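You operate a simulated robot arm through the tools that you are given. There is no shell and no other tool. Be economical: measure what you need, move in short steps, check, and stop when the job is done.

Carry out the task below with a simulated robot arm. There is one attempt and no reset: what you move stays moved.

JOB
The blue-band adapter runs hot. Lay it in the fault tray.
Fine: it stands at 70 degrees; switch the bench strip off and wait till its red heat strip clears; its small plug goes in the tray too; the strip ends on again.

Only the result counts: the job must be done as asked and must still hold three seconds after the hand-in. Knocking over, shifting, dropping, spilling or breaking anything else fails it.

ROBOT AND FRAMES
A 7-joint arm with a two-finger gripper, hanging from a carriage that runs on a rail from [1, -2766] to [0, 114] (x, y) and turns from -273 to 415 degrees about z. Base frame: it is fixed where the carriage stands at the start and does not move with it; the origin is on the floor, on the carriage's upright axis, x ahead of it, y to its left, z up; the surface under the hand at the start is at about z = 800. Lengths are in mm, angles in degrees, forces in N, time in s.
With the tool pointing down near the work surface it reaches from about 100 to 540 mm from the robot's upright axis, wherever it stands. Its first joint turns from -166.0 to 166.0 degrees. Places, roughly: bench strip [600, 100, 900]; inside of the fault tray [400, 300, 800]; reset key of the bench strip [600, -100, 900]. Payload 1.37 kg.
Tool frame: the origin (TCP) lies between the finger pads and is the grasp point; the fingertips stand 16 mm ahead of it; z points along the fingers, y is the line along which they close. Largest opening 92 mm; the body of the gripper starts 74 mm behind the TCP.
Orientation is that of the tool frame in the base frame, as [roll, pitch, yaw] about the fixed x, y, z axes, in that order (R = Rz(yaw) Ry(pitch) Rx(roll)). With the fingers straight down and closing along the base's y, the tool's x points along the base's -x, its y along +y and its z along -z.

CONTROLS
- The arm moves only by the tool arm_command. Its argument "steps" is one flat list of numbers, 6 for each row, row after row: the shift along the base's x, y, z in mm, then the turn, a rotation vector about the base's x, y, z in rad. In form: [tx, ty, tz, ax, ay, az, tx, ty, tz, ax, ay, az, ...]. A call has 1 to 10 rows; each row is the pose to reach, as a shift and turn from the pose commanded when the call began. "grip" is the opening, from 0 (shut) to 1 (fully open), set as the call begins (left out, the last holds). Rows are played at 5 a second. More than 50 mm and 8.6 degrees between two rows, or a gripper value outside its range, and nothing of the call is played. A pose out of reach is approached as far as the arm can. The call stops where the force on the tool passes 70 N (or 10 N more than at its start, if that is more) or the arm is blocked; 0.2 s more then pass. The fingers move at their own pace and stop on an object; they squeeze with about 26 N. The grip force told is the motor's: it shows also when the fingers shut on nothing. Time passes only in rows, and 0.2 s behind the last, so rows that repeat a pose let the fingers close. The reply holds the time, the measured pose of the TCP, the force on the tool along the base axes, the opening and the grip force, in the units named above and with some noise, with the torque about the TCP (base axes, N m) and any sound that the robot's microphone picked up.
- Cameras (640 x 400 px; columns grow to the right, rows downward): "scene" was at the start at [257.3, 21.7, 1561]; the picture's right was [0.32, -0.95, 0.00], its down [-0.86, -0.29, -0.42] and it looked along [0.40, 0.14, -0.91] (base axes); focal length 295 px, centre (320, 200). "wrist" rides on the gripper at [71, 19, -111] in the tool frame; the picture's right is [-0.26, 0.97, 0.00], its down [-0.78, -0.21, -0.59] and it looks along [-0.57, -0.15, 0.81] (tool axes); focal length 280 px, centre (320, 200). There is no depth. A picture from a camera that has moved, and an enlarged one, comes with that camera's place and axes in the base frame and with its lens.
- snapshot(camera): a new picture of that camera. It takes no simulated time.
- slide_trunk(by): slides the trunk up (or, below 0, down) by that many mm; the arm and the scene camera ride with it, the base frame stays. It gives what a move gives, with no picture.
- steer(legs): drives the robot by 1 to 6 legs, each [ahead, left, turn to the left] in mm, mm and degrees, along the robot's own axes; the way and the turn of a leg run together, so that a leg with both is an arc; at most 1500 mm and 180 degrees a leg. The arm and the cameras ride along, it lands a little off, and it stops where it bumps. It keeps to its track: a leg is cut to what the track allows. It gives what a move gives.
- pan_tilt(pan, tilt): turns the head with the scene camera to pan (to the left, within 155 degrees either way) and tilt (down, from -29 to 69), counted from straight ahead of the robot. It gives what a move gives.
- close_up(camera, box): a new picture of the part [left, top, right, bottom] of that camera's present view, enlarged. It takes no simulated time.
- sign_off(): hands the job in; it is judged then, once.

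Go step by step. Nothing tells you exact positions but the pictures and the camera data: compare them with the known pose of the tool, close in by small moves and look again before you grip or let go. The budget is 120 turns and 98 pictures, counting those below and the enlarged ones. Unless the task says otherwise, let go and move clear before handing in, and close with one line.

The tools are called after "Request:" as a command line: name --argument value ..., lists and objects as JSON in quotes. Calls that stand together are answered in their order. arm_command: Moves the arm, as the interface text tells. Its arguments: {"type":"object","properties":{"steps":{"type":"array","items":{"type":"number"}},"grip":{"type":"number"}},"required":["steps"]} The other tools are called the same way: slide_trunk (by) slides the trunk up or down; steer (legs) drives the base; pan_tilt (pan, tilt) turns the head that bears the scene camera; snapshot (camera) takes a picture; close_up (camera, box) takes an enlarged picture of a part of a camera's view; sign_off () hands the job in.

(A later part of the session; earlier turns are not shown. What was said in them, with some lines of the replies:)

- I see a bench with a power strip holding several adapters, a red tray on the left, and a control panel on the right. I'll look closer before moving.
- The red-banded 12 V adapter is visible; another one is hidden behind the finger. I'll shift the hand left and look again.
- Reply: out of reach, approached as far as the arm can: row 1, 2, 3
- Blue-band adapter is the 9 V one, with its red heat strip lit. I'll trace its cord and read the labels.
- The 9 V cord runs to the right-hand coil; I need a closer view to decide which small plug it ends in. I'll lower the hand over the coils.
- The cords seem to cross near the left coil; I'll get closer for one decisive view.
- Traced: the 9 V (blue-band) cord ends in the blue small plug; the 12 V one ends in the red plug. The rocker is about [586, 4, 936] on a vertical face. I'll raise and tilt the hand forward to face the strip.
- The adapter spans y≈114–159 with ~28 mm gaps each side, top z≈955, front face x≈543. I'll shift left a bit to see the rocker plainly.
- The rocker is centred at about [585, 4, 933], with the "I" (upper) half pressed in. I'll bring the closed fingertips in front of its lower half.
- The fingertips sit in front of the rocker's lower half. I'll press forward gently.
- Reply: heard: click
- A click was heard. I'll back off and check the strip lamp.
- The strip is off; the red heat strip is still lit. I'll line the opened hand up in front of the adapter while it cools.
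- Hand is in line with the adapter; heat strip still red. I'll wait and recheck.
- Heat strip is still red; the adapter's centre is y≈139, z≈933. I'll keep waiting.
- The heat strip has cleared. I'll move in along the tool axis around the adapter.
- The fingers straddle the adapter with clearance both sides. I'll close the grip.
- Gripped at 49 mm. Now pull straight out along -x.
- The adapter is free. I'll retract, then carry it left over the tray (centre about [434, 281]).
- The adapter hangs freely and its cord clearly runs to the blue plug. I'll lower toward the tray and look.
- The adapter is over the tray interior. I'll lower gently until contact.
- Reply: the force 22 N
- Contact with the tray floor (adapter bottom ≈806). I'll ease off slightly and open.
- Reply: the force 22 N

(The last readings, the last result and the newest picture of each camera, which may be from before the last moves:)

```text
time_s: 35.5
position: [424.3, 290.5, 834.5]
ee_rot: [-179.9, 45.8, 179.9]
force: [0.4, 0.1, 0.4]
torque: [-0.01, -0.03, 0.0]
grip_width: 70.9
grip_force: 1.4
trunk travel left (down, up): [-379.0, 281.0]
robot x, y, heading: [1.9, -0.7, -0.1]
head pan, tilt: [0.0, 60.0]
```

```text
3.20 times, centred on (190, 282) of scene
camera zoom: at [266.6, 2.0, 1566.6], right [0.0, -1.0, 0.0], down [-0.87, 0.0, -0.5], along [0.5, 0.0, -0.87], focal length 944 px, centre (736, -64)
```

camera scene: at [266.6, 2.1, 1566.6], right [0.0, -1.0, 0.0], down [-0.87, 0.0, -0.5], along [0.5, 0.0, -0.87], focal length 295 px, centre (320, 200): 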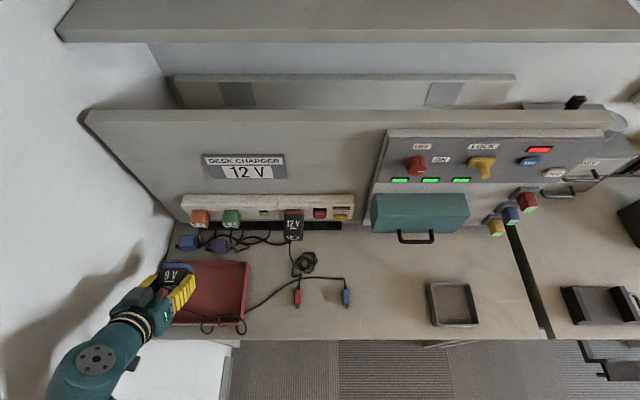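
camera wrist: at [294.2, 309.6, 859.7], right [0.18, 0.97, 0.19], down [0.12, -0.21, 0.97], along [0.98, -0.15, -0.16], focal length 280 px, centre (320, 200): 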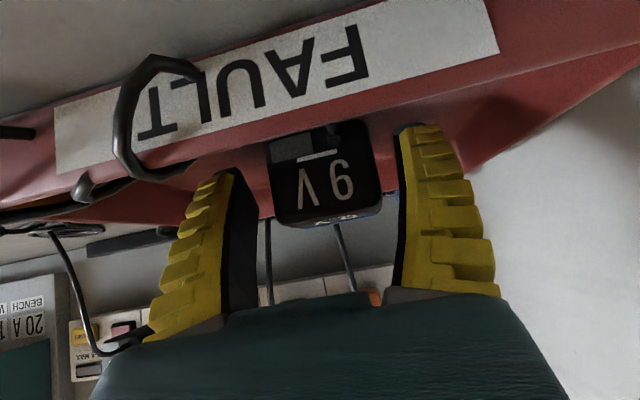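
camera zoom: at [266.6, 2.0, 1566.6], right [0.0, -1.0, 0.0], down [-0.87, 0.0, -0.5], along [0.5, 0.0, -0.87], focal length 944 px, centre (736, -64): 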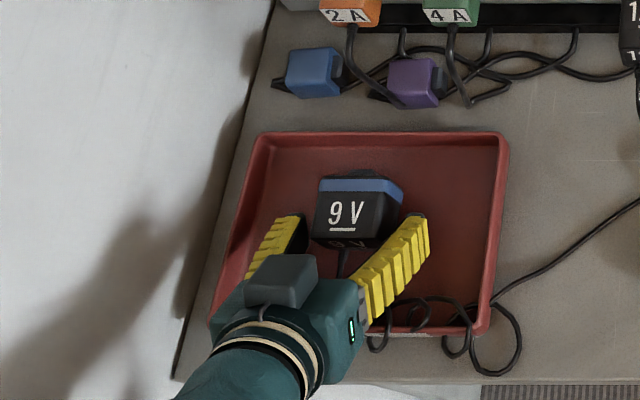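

Adapter lies in the tray. I'll withdraw along the tool axis, raise, and head for the blue plug with the tool turned back down.

Request:
arm_command --steps '[-15, 0, 15, 0, 0, 0, -40, 0, 45, 0, 0, 0, -55, 0, 85, 0, 0, 0, -55, -10, 125, 0, 0, 0, -45, -55, 140, 0, 0.13, 0, -35, -100, 140, 0, 0.27, 0, -25, -145, 140, 0, 0.41, 0, -15, -190, 140, 0, 0.55, 0, -10, -235, 140, 0, 0.69, 0, -10, -270, 140, 0, 0.8, 0]'

Request:
snapshot --camera "wrist"

Request:
snapshot --camera "scene"

```text
time_s: 37.7
position: [415.7, 23.0, 973.1]
ee_rot: [-180.0, -0.1, -179.8]
force: [-0.5, 0.9, -0.4]
torque: [0.02, -0.01, -0.04]
grip_width: 71.2
grip_force: 1.4
trunk travel left (down, up): [-379.0, 281.0]
robot x, y, heading: [0.5, 0.2, -0.0]
head pan, tilt: [0.0, 60.0]
```

```text
57 pictures are left
camera wrist: at [342.9, 42.2, 1082.6], right [0.26, 0.97, 0.0], down [0.78, -0.21, 0.59], along [0.57, -0.15, -0.81], focal length 280 px, centre (320, 200)
```

wrist: 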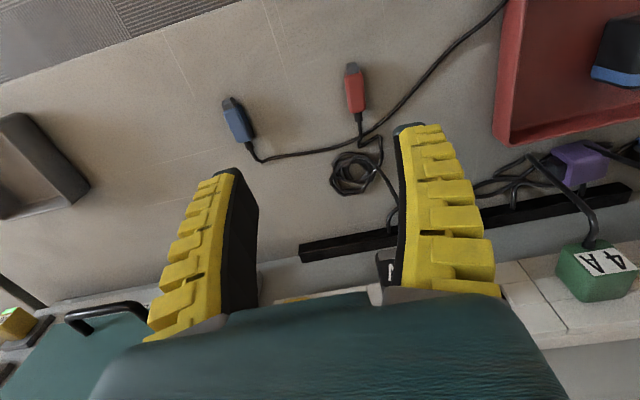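

```text
56 pictures are left
camera scene: at [266.6, 2.0, 1566.6], right [0.0, -1.0, 0.0], down [-0.87, 0.0, -0.5], along [0.5, 0.0, -0.87], focal length 295 px, centre (320, 200)
```

scene: 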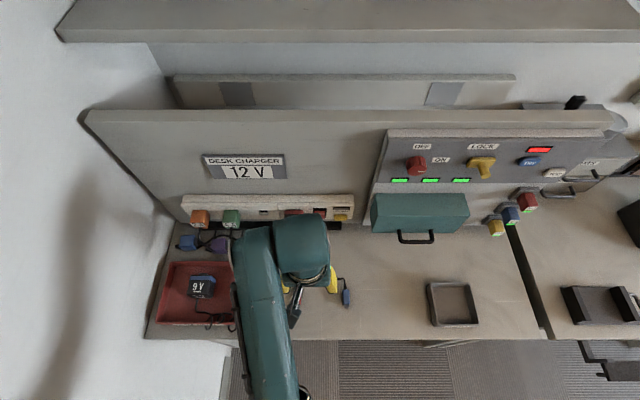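

The blue plug lies along x, centred around [422, -64]. I'll move above it and check.

Request:
arm_command --steps '[5, -45, -20, 0, 0, 0, 5, -86, -60, 0, 0, 0, 5, -86, -100, 0, 0, 0]' --grip 0.5

Request:
snapshot --camera "wrist"

```text
refused: row 2 steps farther than a row can; nothing moved
```

```text
55 pictures are left
camera wrist: at [342.9, 42.2, 1082.6], right [0.26, 0.97, 0.0], down [0.78, -0.21, 0.59], along [0.57, -0.15, -0.81], focal length 280 px, centre (320, 200)
```

wrist: 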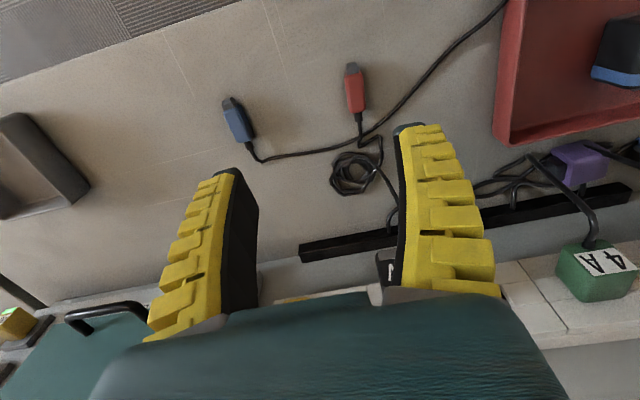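

One step was too long; repeating with shorter ones.

Request:
arm_command --steps '[2, -40, -20, 0, 0, 0, 5, -80, -40, 0, 0, 0, 5, -86, -70, 0, 0, 0, 5, -86, -100, 0, 0, 0]' --grip 0.5

Request:
snapshot --camera "wrist"

```text
time_s: 38.7
position: [418.6, -67.1, 874.5]
ee_rot: [180.0, 0.1, -179.9]
force: [-0.1, 0.9, 0.9]
torque: [-0.04, 0.02, -0.01]
grip_width: 49.1
grip_force: 2.0
trunk travel left (down, up): [-379.0, 281.0]
robot x, y, heading: [0.4, 0.8, 0.2]
head pan, tilt: [0.0, 60.0]
```

```text
54 pictures are left
camera wrist: at [347.2, -47.5, 984.6], right [0.26, 0.97, 0.0], down [0.78, -0.21, 0.59], along [0.57, -0.15, -0.81], focal length 280 px, centre (320, 200)
```

wrist: 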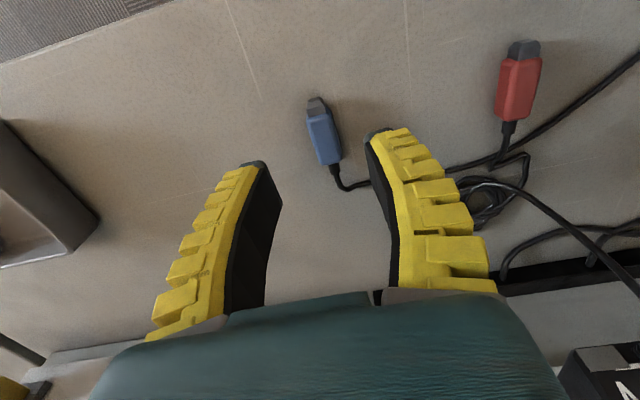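

Plug confirmed at about [422, -63.5]. Descending with a small correction and gripping.

Request:
arm_command --steps '[3, 3, -25, 0, 0, 0, 3, 3, -45, 0, 0, 0, 3, 3, -54, 0, 0, 0]'

Request:
arm_command --steps '[0, 0, 0, 0, 0, 0, 0, 0, 0, 0, 0, 0, 0, 0, 0, 0, 0, 0, 0, 0, 0, 0, 0, 0]' --grip 0

Request:
snapshot --camera "wrist"

```text
time_s: 39.5
position: [421.6, -63.7, 821.2]
ee_rot: [-180.0, 0.0, -180.0]
force: [0.7, 0.0, 0.3]
torque: [-0.01, -0.02, -0.01]
grip_width: 49.0
grip_force: 2.4
trunk travel left (down, up): [-379.0, 281.0]
robot x, y, heading: [1.9, 3.2, 0.1]
head pan, tilt: [0.0, 60.0]
```

```text
time_s: 40.5
position: [422.1, -64.1, 820.7]
ee_rot: [179.9, 0.2, 179.9]
force: [-2.1, 1.0, 8.5]
torque: [0.0, 0.1, 0.0]
grip_width: 9.0
grip_force: 26.5
trunk travel left (down, up): [-379.0, 281.0]
robot x, y, heading: [-2.7, -0.5, 0.0]
head pan, tilt: [0.0, 60.0]
```

```text
53 pictures are left
camera wrist: at [351.0, -43.7, 930.6], right [0.26, 0.97, 0.0], down [0.78, -0.21, 0.59], along [0.57, -0.15, -0.81], focal length 280 px, centre (320, 200)
```

wrist: 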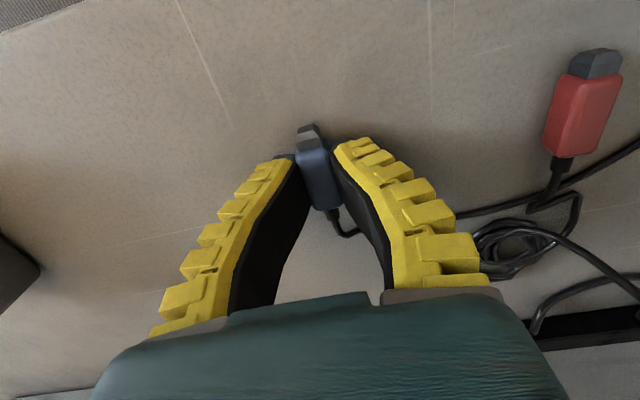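

The blue plug is held. I'll lift a little and check it comes along without dragging the red plug.

Request:
arm_command --steps '[0, 0, 20, 0, 0, 0, 0, 0, 50, 0, 0, 0, -5, 10, 90, 0, 0, 0]'

Request:
snapshot --camera "wrist"

```text
time_s: 41.3
position: [415.6, -52.4, 909.3]
ee_rot: [-180.0, 0.0, -180.0]
force: [-0.1, 0.0, -0.3]
torque: [0.02, 0.0, 0.0]
grip_width: 6.4
grip_force: 26.0
trunk travel left (down, up): [-379.0, 281.0]
robot x, y, heading: [1.4, 1.1, -0.1]
head pan, tilt: [0.0, 60.0]
```

```text
52 pictures are left
camera wrist: at [343.8, -33.1, 1019.1], right [0.26, 0.97, 0.0], down [0.78, -0.21, 0.59], along [0.57, -0.15, -0.81], focal length 280 px, centre (320, 200)
```

wrist: 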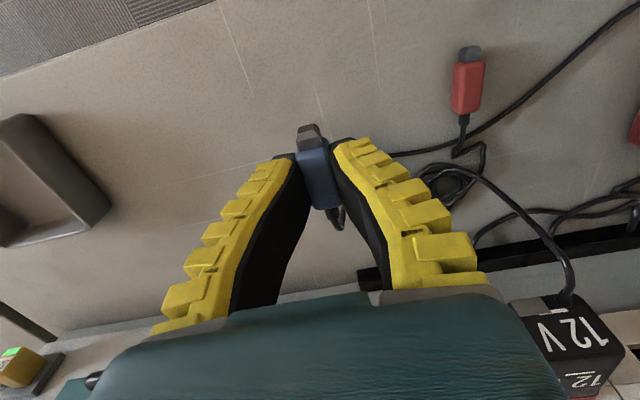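

Request:
close_up --camera "wrist" --box '[270, 105, 390, 245]'

Request:
close_up --camera "scene" --box '[280, 210, 400, 330]'

```text
2.86 times, centred on (330, 175) of wrist
camera zoom: at [343.8, -33.1, 1019.1], right [0.26, 0.97, 0.0], down [0.78, -0.21, 0.59], along [0.57, -0.15, -0.81], focal length 801 px, centre (291, 271)
```

zoom: 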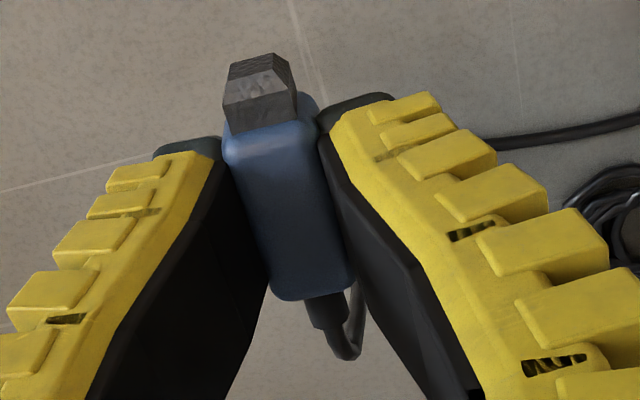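

```text
3.33 times, centred on (340, 270) of scene
camera zoom: at [266.7, 2.0, 1566.6], right [0.0, -1.0, 0.0], down [-0.87, 0.0, -0.5], along [0.5, 0.0, -0.87], focal length 983 px, centre (253, -33)
```

zoom: 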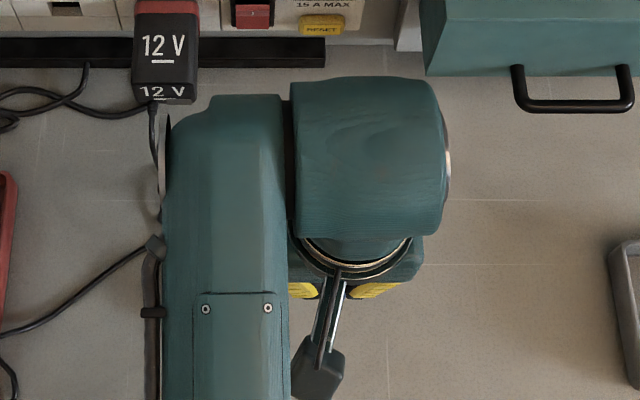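

The plug body is firmly between the pads. I'll carry it over the tray's right half, clear of the adapter.

Request:
arm_command --steps '[5, 45, 0, 0, 0, 0, 10, 90, 0, 0, 0, 0, 15, 135, 0, 0, 0, 0, 20, 180, 0, 0, 0, 0, 24, 225, 0, 0, 0, 0, 24, 270, 0, 0, 0, 0, 24, 278, -20, 0, 0, 0]'

Request:
snapshot --camera "wrist"

Request:
snapshot --camera "scene"

```text
time_s: 42.9
position: [442.3, 225.7, 888.2]
ee_rot: [179.9, 0.0, -180.0]
force: [0.3, 0.4, 0.5]
torque: [0.0, 0.02, -0.02]
grip_width: 6.7
grip_force: 26.2
trunk travel left (down, up): [-379.0, 281.0]
robot x, y, heading: [3.5, 1.7, -0.1]
head pan, tilt: [0.0, 60.0]
```

```text
49 pictures are left
camera wrist: at [370.8, 245.1, 998.8], right [0.26, 0.96, 0.0], down [0.78, -0.21, 0.59], along [0.57, -0.15, -0.81], focal length 280 px, centre (320, 200)
```

wrist: 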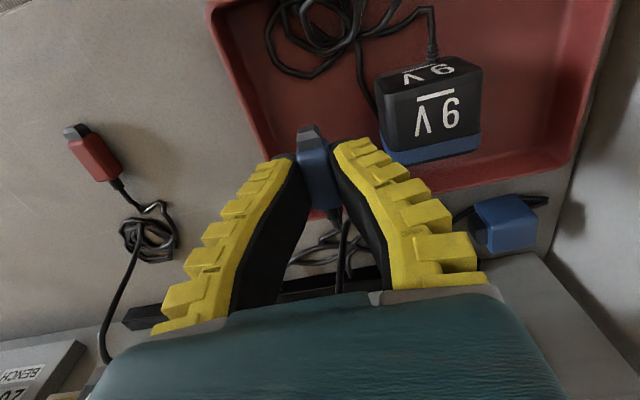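

```text
48 pictures are left
camera scene: at [266.7, 2.1, 1566.6], right [0.0, -1.0, 0.0], down [-0.87, 0.0, -0.5], along [0.5, 0.0, -0.87], focal length 295 px, centre (320, 200)
```

scene: 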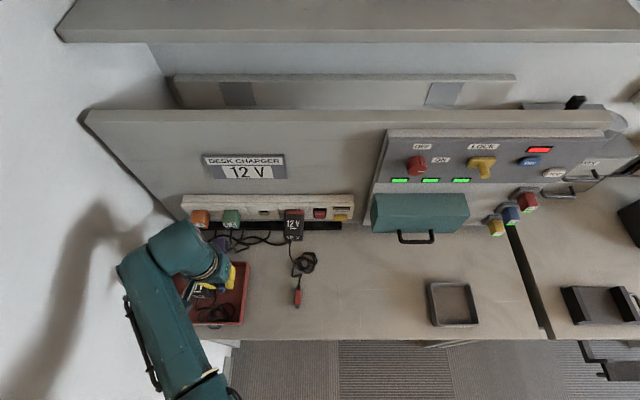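

Nothing else moved. Lowering the plug to the tray floor.

Request:
arm_command --steps '[-10, -3, -30, 0, 0, 0, -10, -3, -50, 0, 0, 0, -10, -3, -58, 0, 0, 0]'

Request:
snapshot --camera "wrist"

```text
time_s: 43.7
position: [432.1, 222.3, 830.9]
ee_rot: [179.9, -0.1, 180.0]
force: [0.0, -1.8, 0.6]
torque: [-0.02, 0.0, 0.0]
grip_width: 6.1
grip_force: 26.4
trunk travel left (down, up): [-379.0, 281.0]
robot x, y, heading: [-0.4, 2.3, 0.1]
head pan, tilt: [0.0, 60.0]
```

```text
47 pictures are left
camera wrist: at [359.7, 241.9, 942.2], right [0.26, 0.96, 0.0], down [0.78, -0.21, 0.59], along [0.57, -0.15, -0.81], focal length 280 px, centre (320, 200)
```

wrist: 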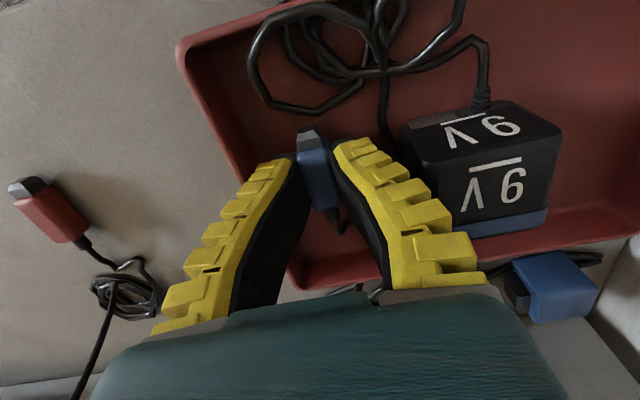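

Still no floor contact; a few mm more, then release.

Request:
arm_command --steps '[0, 0, -3, 0, 0, 0, 0, 0, -6, 0, 0, 0]'

Request:
arm_command --steps '[0, 0, 0, 0, 0, 0, 0, 0, 0, 0, 0, 0, 0, 0, 0, 0, 0, 0]' --grip 0.32

Request:
snapshot --camera "wrist"

```text
time_s: 44.3
position: [432.1, 222.8, 826.9]
ee_rot: [-180.0, 0.0, -180.0]
force: [-0.1, 0.0, 0.7]
torque: [0.01, -0.02, 0.0]
grip_width: 6.5
grip_force: 25.9
trunk travel left (down, up): [-379.0, 281.0]
robot x, y, heading: [-3.3, -0.5, -0.2]
head pan, tilt: [0.0, 60.0]
```

```text
time_s: 45.1
position: [432.4, 224.7, 826.8]
ee_rot: [180.0, 0.1, 180.0]
force: [0.0, 8.0, -2.0]
torque: [0.06, 0.03, 0.01]
grip_width: 28.7
grip_force: 0.0
trunk travel left (down, up): [-379.0, 281.0]
robot x, y, heading: [-5.6, 0.8, 0.1]
head pan, tilt: [0.0, 60.0]
```

```text
46 pictures are left
camera wrist: at [359.6, 243.7, 937.2], right [0.26, 0.97, 0.0], down [0.78, -0.21, 0.59], along [0.57, -0.15, -0.81], focal length 280 px, centre (320, 200)
```

wrist: 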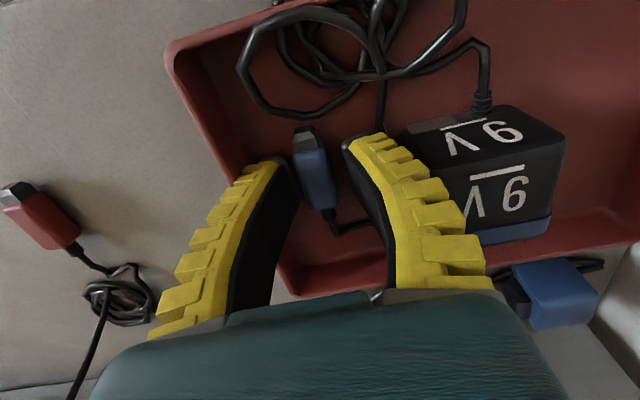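

Plug is down; the right finger lightly touches the tray wall, so I'll nudge away from it and rise.

Request:
arm_command --steps '[0, 3, 0, 0, 0, 0, 0, 3, 10, 0, 0, 0, 0, 3, 40, 0, 0, 0, -5, 0, 85, 0, 0, 0, -10, -20, 125, 0, 0, 0]' --grip 0.28

Request:
snapshot --camera "wrist"

```text
time_s: 46.3
position: [420.7, 204.0, 948.1]
ee_rot: [-179.9, 0.1, -180.0]
force: [-0.9, 0.4, -0.3]
torque: [-0.03, 0.0, 0.04]
grip_width: 29.6
grip_force: 2.9
trunk travel left (down, up): [-379.0, 281.0]
robot x, y, heading: [0.5, -1.2, 0.2]
head pan, tilt: [0.0, 60.0]
```

```text
45 pictures are left
camera wrist: at [349.5, 224.3, 1059.2], right [0.26, 0.97, 0.0], down [0.78, -0.21, 0.59], along [0.57, -0.15, -0.81], focal length 280 px, centre (320, 200)
```

wrist: 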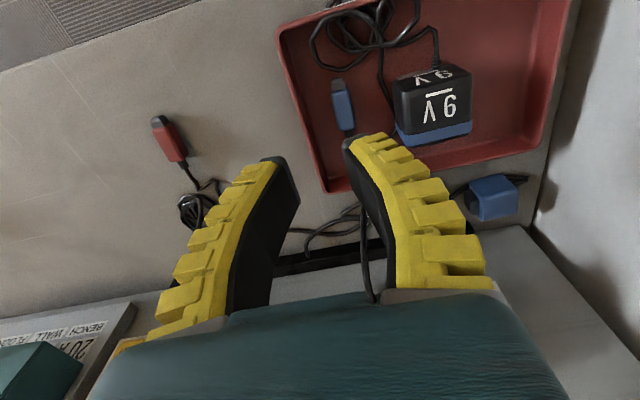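

Adapter and plug are both in the tray. Next: tilt the hand again and press the rocker's upper ("I") half to switch the strip back on.

Request:
arm_command --steps '[0, -40, 15, 0, -0.14, 0, 0, -80, 30, 0, -0.28, 0, 5, -120, 40, 0, -0.42, 0, 10, -160, 40, 0, -0.56, 0, 20, -185, 40, 0, -0.7, 0, 30, -200, 40, 0, -0.8, 0, 70, -200, 20, 0, -0.8, 0, 100, -200, 0, 0, -0.8, 0]' --grip 0

Request:
snapshot --camera "wrist"

Request:
snapshot --camera "scene"

```text
time_s: 48.1
position: [522.5, 2.0, 952.9]
ee_rot: [180.0, 46.0, -180.0]
force: [-0.4, -0.5, -0.7]
torque: [-0.03, 0.0, 0.0]
grip_width: 0.0
grip_force: 26.4
trunk travel left (down, up): [-379.0, 281.0]
robot x, y, heading: [1.7, -1.4, -0.1]
head pan, tilt: [0.0, 60.0]
```

```text
44 pictures are left
camera wrist: at [391.4, 21.1, 977.2], right [0.18, 0.96, 0.19], down [0.12, -0.21, 0.97], along [0.98, -0.15, -0.15], focal length 280 px, centre (320, 200)
```

wrist: 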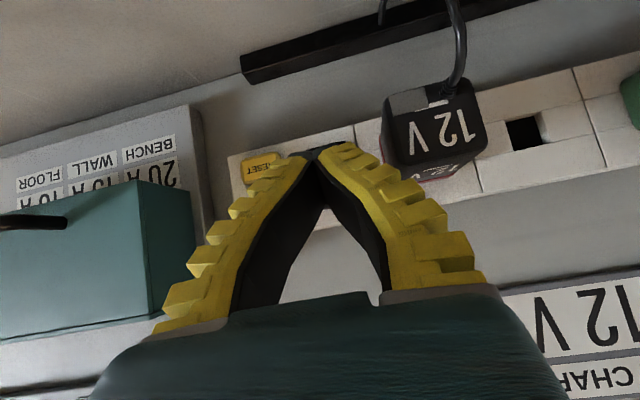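

```text
43 pictures are left
camera scene: at [266.8, 2.0, 1566.7], right [0.0, -1.0, 0.0], down [-0.87, 0.0, -0.5], along [0.5, 0.0, -0.87], focal length 295 px, centre (320, 200)
```

scene: 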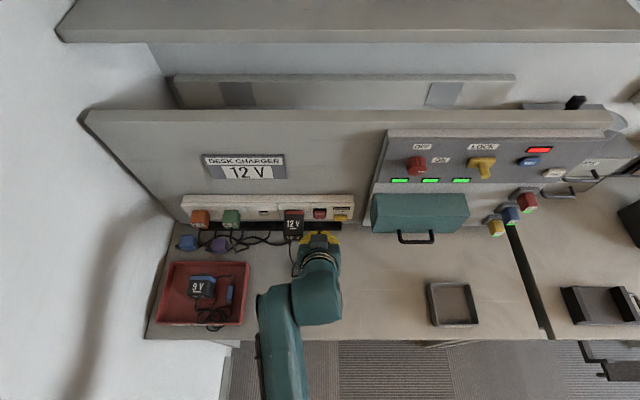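

Aligned with the rocker's upper half. Pressing forward gently.

Request:
arm_command --steps '[20, 1, -4, 0, 0, 0, 36, 1, -6, 0, 0, 0, 44, 1, -6, 0, 0, 0, 48, 1, -6, 0, 0, 0, 52, 1, -6, 0, 0, 0]'

Request:
close_up --camera "scene" --box '[280, 180, 380, 250]'

```text
time_s: 49.3
position: [573.8, 2.7, 944.9]
ee_rot: [-179.9, 45.9, -179.9]
force: [0.2, -0.3, 0.5]
torque: [0.02, 0.0, -0.02]
grip_width: 0.1
grip_force: 27.8
trunk travel left (down, up): [-379.0, 281.0]
robot x, y, heading: [-2.0, -1.2, -0.1]
head pan, tilt: [0.0, 60.0]
heard: click
```

```text
5.71 times, centred on (330, 215) of scene
camera zoom: at [266.7, 2.0, 1566.6], right [0.0, -1.0, 0.0], down [-0.87, 0.0, -0.5], along [0.5, 0.0, -0.87], focal length 1686 px, centre (263, 114)
```

zoom: 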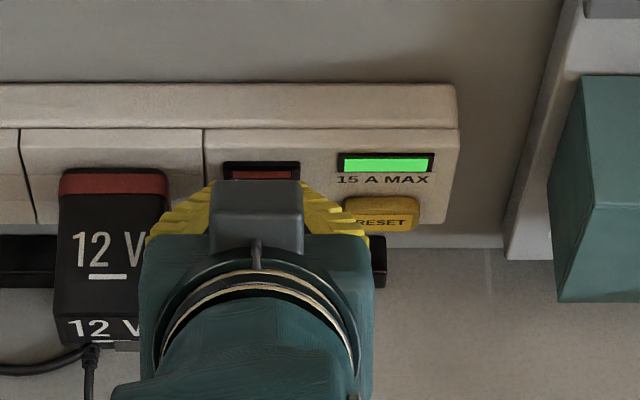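

Clicked and the lamp is green again. I'll back off and check everything.

Request:
arm_command --steps '[-15, 0, 0, 0, 0, 0, -50, 0, 5, 0, 0, 0, -95, 0, 20, 0, 0, 0, -135, 0, 45, 0, 0, 0]'

Request:
arm_command --steps '[0, 0, 0, 0, 0, 0, 0, 0, 0, 0, 0, 0, 0, 0, 0, 0, 0, 0, 0, 0, 0, 0, 0, 0, 0, 0, 0, 0, 0, 0, 0, 0, 0, 0, 0, 0, 0, 0, 0, 0, 0, 0, 0, 0, 0, 0, 0, 0, 0, 0, 0, 0, 0, 0, 0, 0, 0, 0, 0, 0]'

Request:
close_up --camera "scene" --box '[130, 180, 400, 345]'

Request:
snapshot --camera "scene"

```text
time_s: 50.3
position: [436.3, 2.1, 991.4]
ee_rot: [-180.0, 45.9, 179.9]
force: [0.2, 0.4, -0.6]
torque: [-0.03, 0.01, 0.0]
grip_width: 0.1
grip_force: 27.7
trunk travel left (down, up): [-379.0, 281.0]
robot x, y, heading: [0.3, 0.2, -0.1]
head pan, tilt: [0.0, 60.0]
```

```text
time_s: 52.5
position: [437.1, 1.3, 991.7]
ee_rot: [179.9, 46.0, 180.0]
force: [-0.8, -0.3, -0.1]
torque: [-0.02, 0.01, 0.04]
grip_width: 0.0
grip_force: 27.7
trunk travel left (down, up): [-379.0, 281.0]
robot x, y, heading: [-0.4, -1.1, -0.1]
head pan, tilt: [0.0, 60.0]
```

```text
2.37 times, centred on (265, 262) of scene
camera zoom: at [266.7, 2.0, 1566.6], right [0.0, -1.0, 0.0], down [-0.87, 0.0, -0.5], along [0.5, 0.0, -0.87], focal length 699 px, centre (450, 52)
```

zoom: 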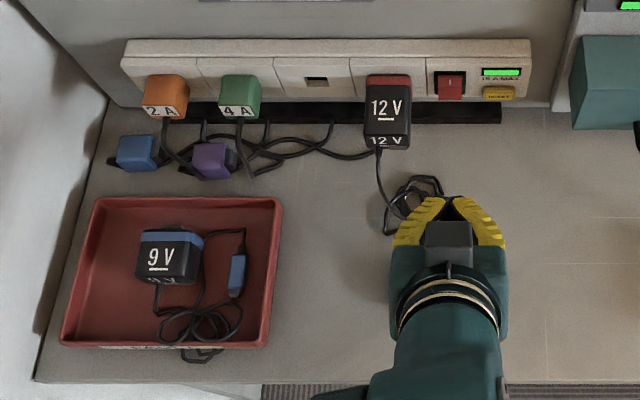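

```text
40 pictures are left
camera scene: at [266.7, 2.0, 1566.6], right [0.0, -1.0, 0.0], down [-0.87, 0.0, -0.5], along [0.5, 0.0, -0.87], focal length 295 px, centre (320, 200)
```

scene: 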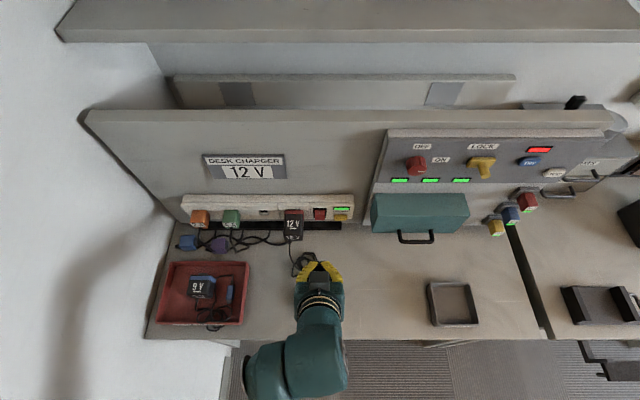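

The strip lamp is green, the 9 V adapter and its blue plug are in the fault tray, and everything else is where it was. Handing in.

Request:
sign_off

```text
The job is handed in.
```

The blue-band 9 V adapter and its small blue plug are in the fault tray; I unplugged it only after its red heat strip had cleared, and the bench strip is back on with its lamp green.
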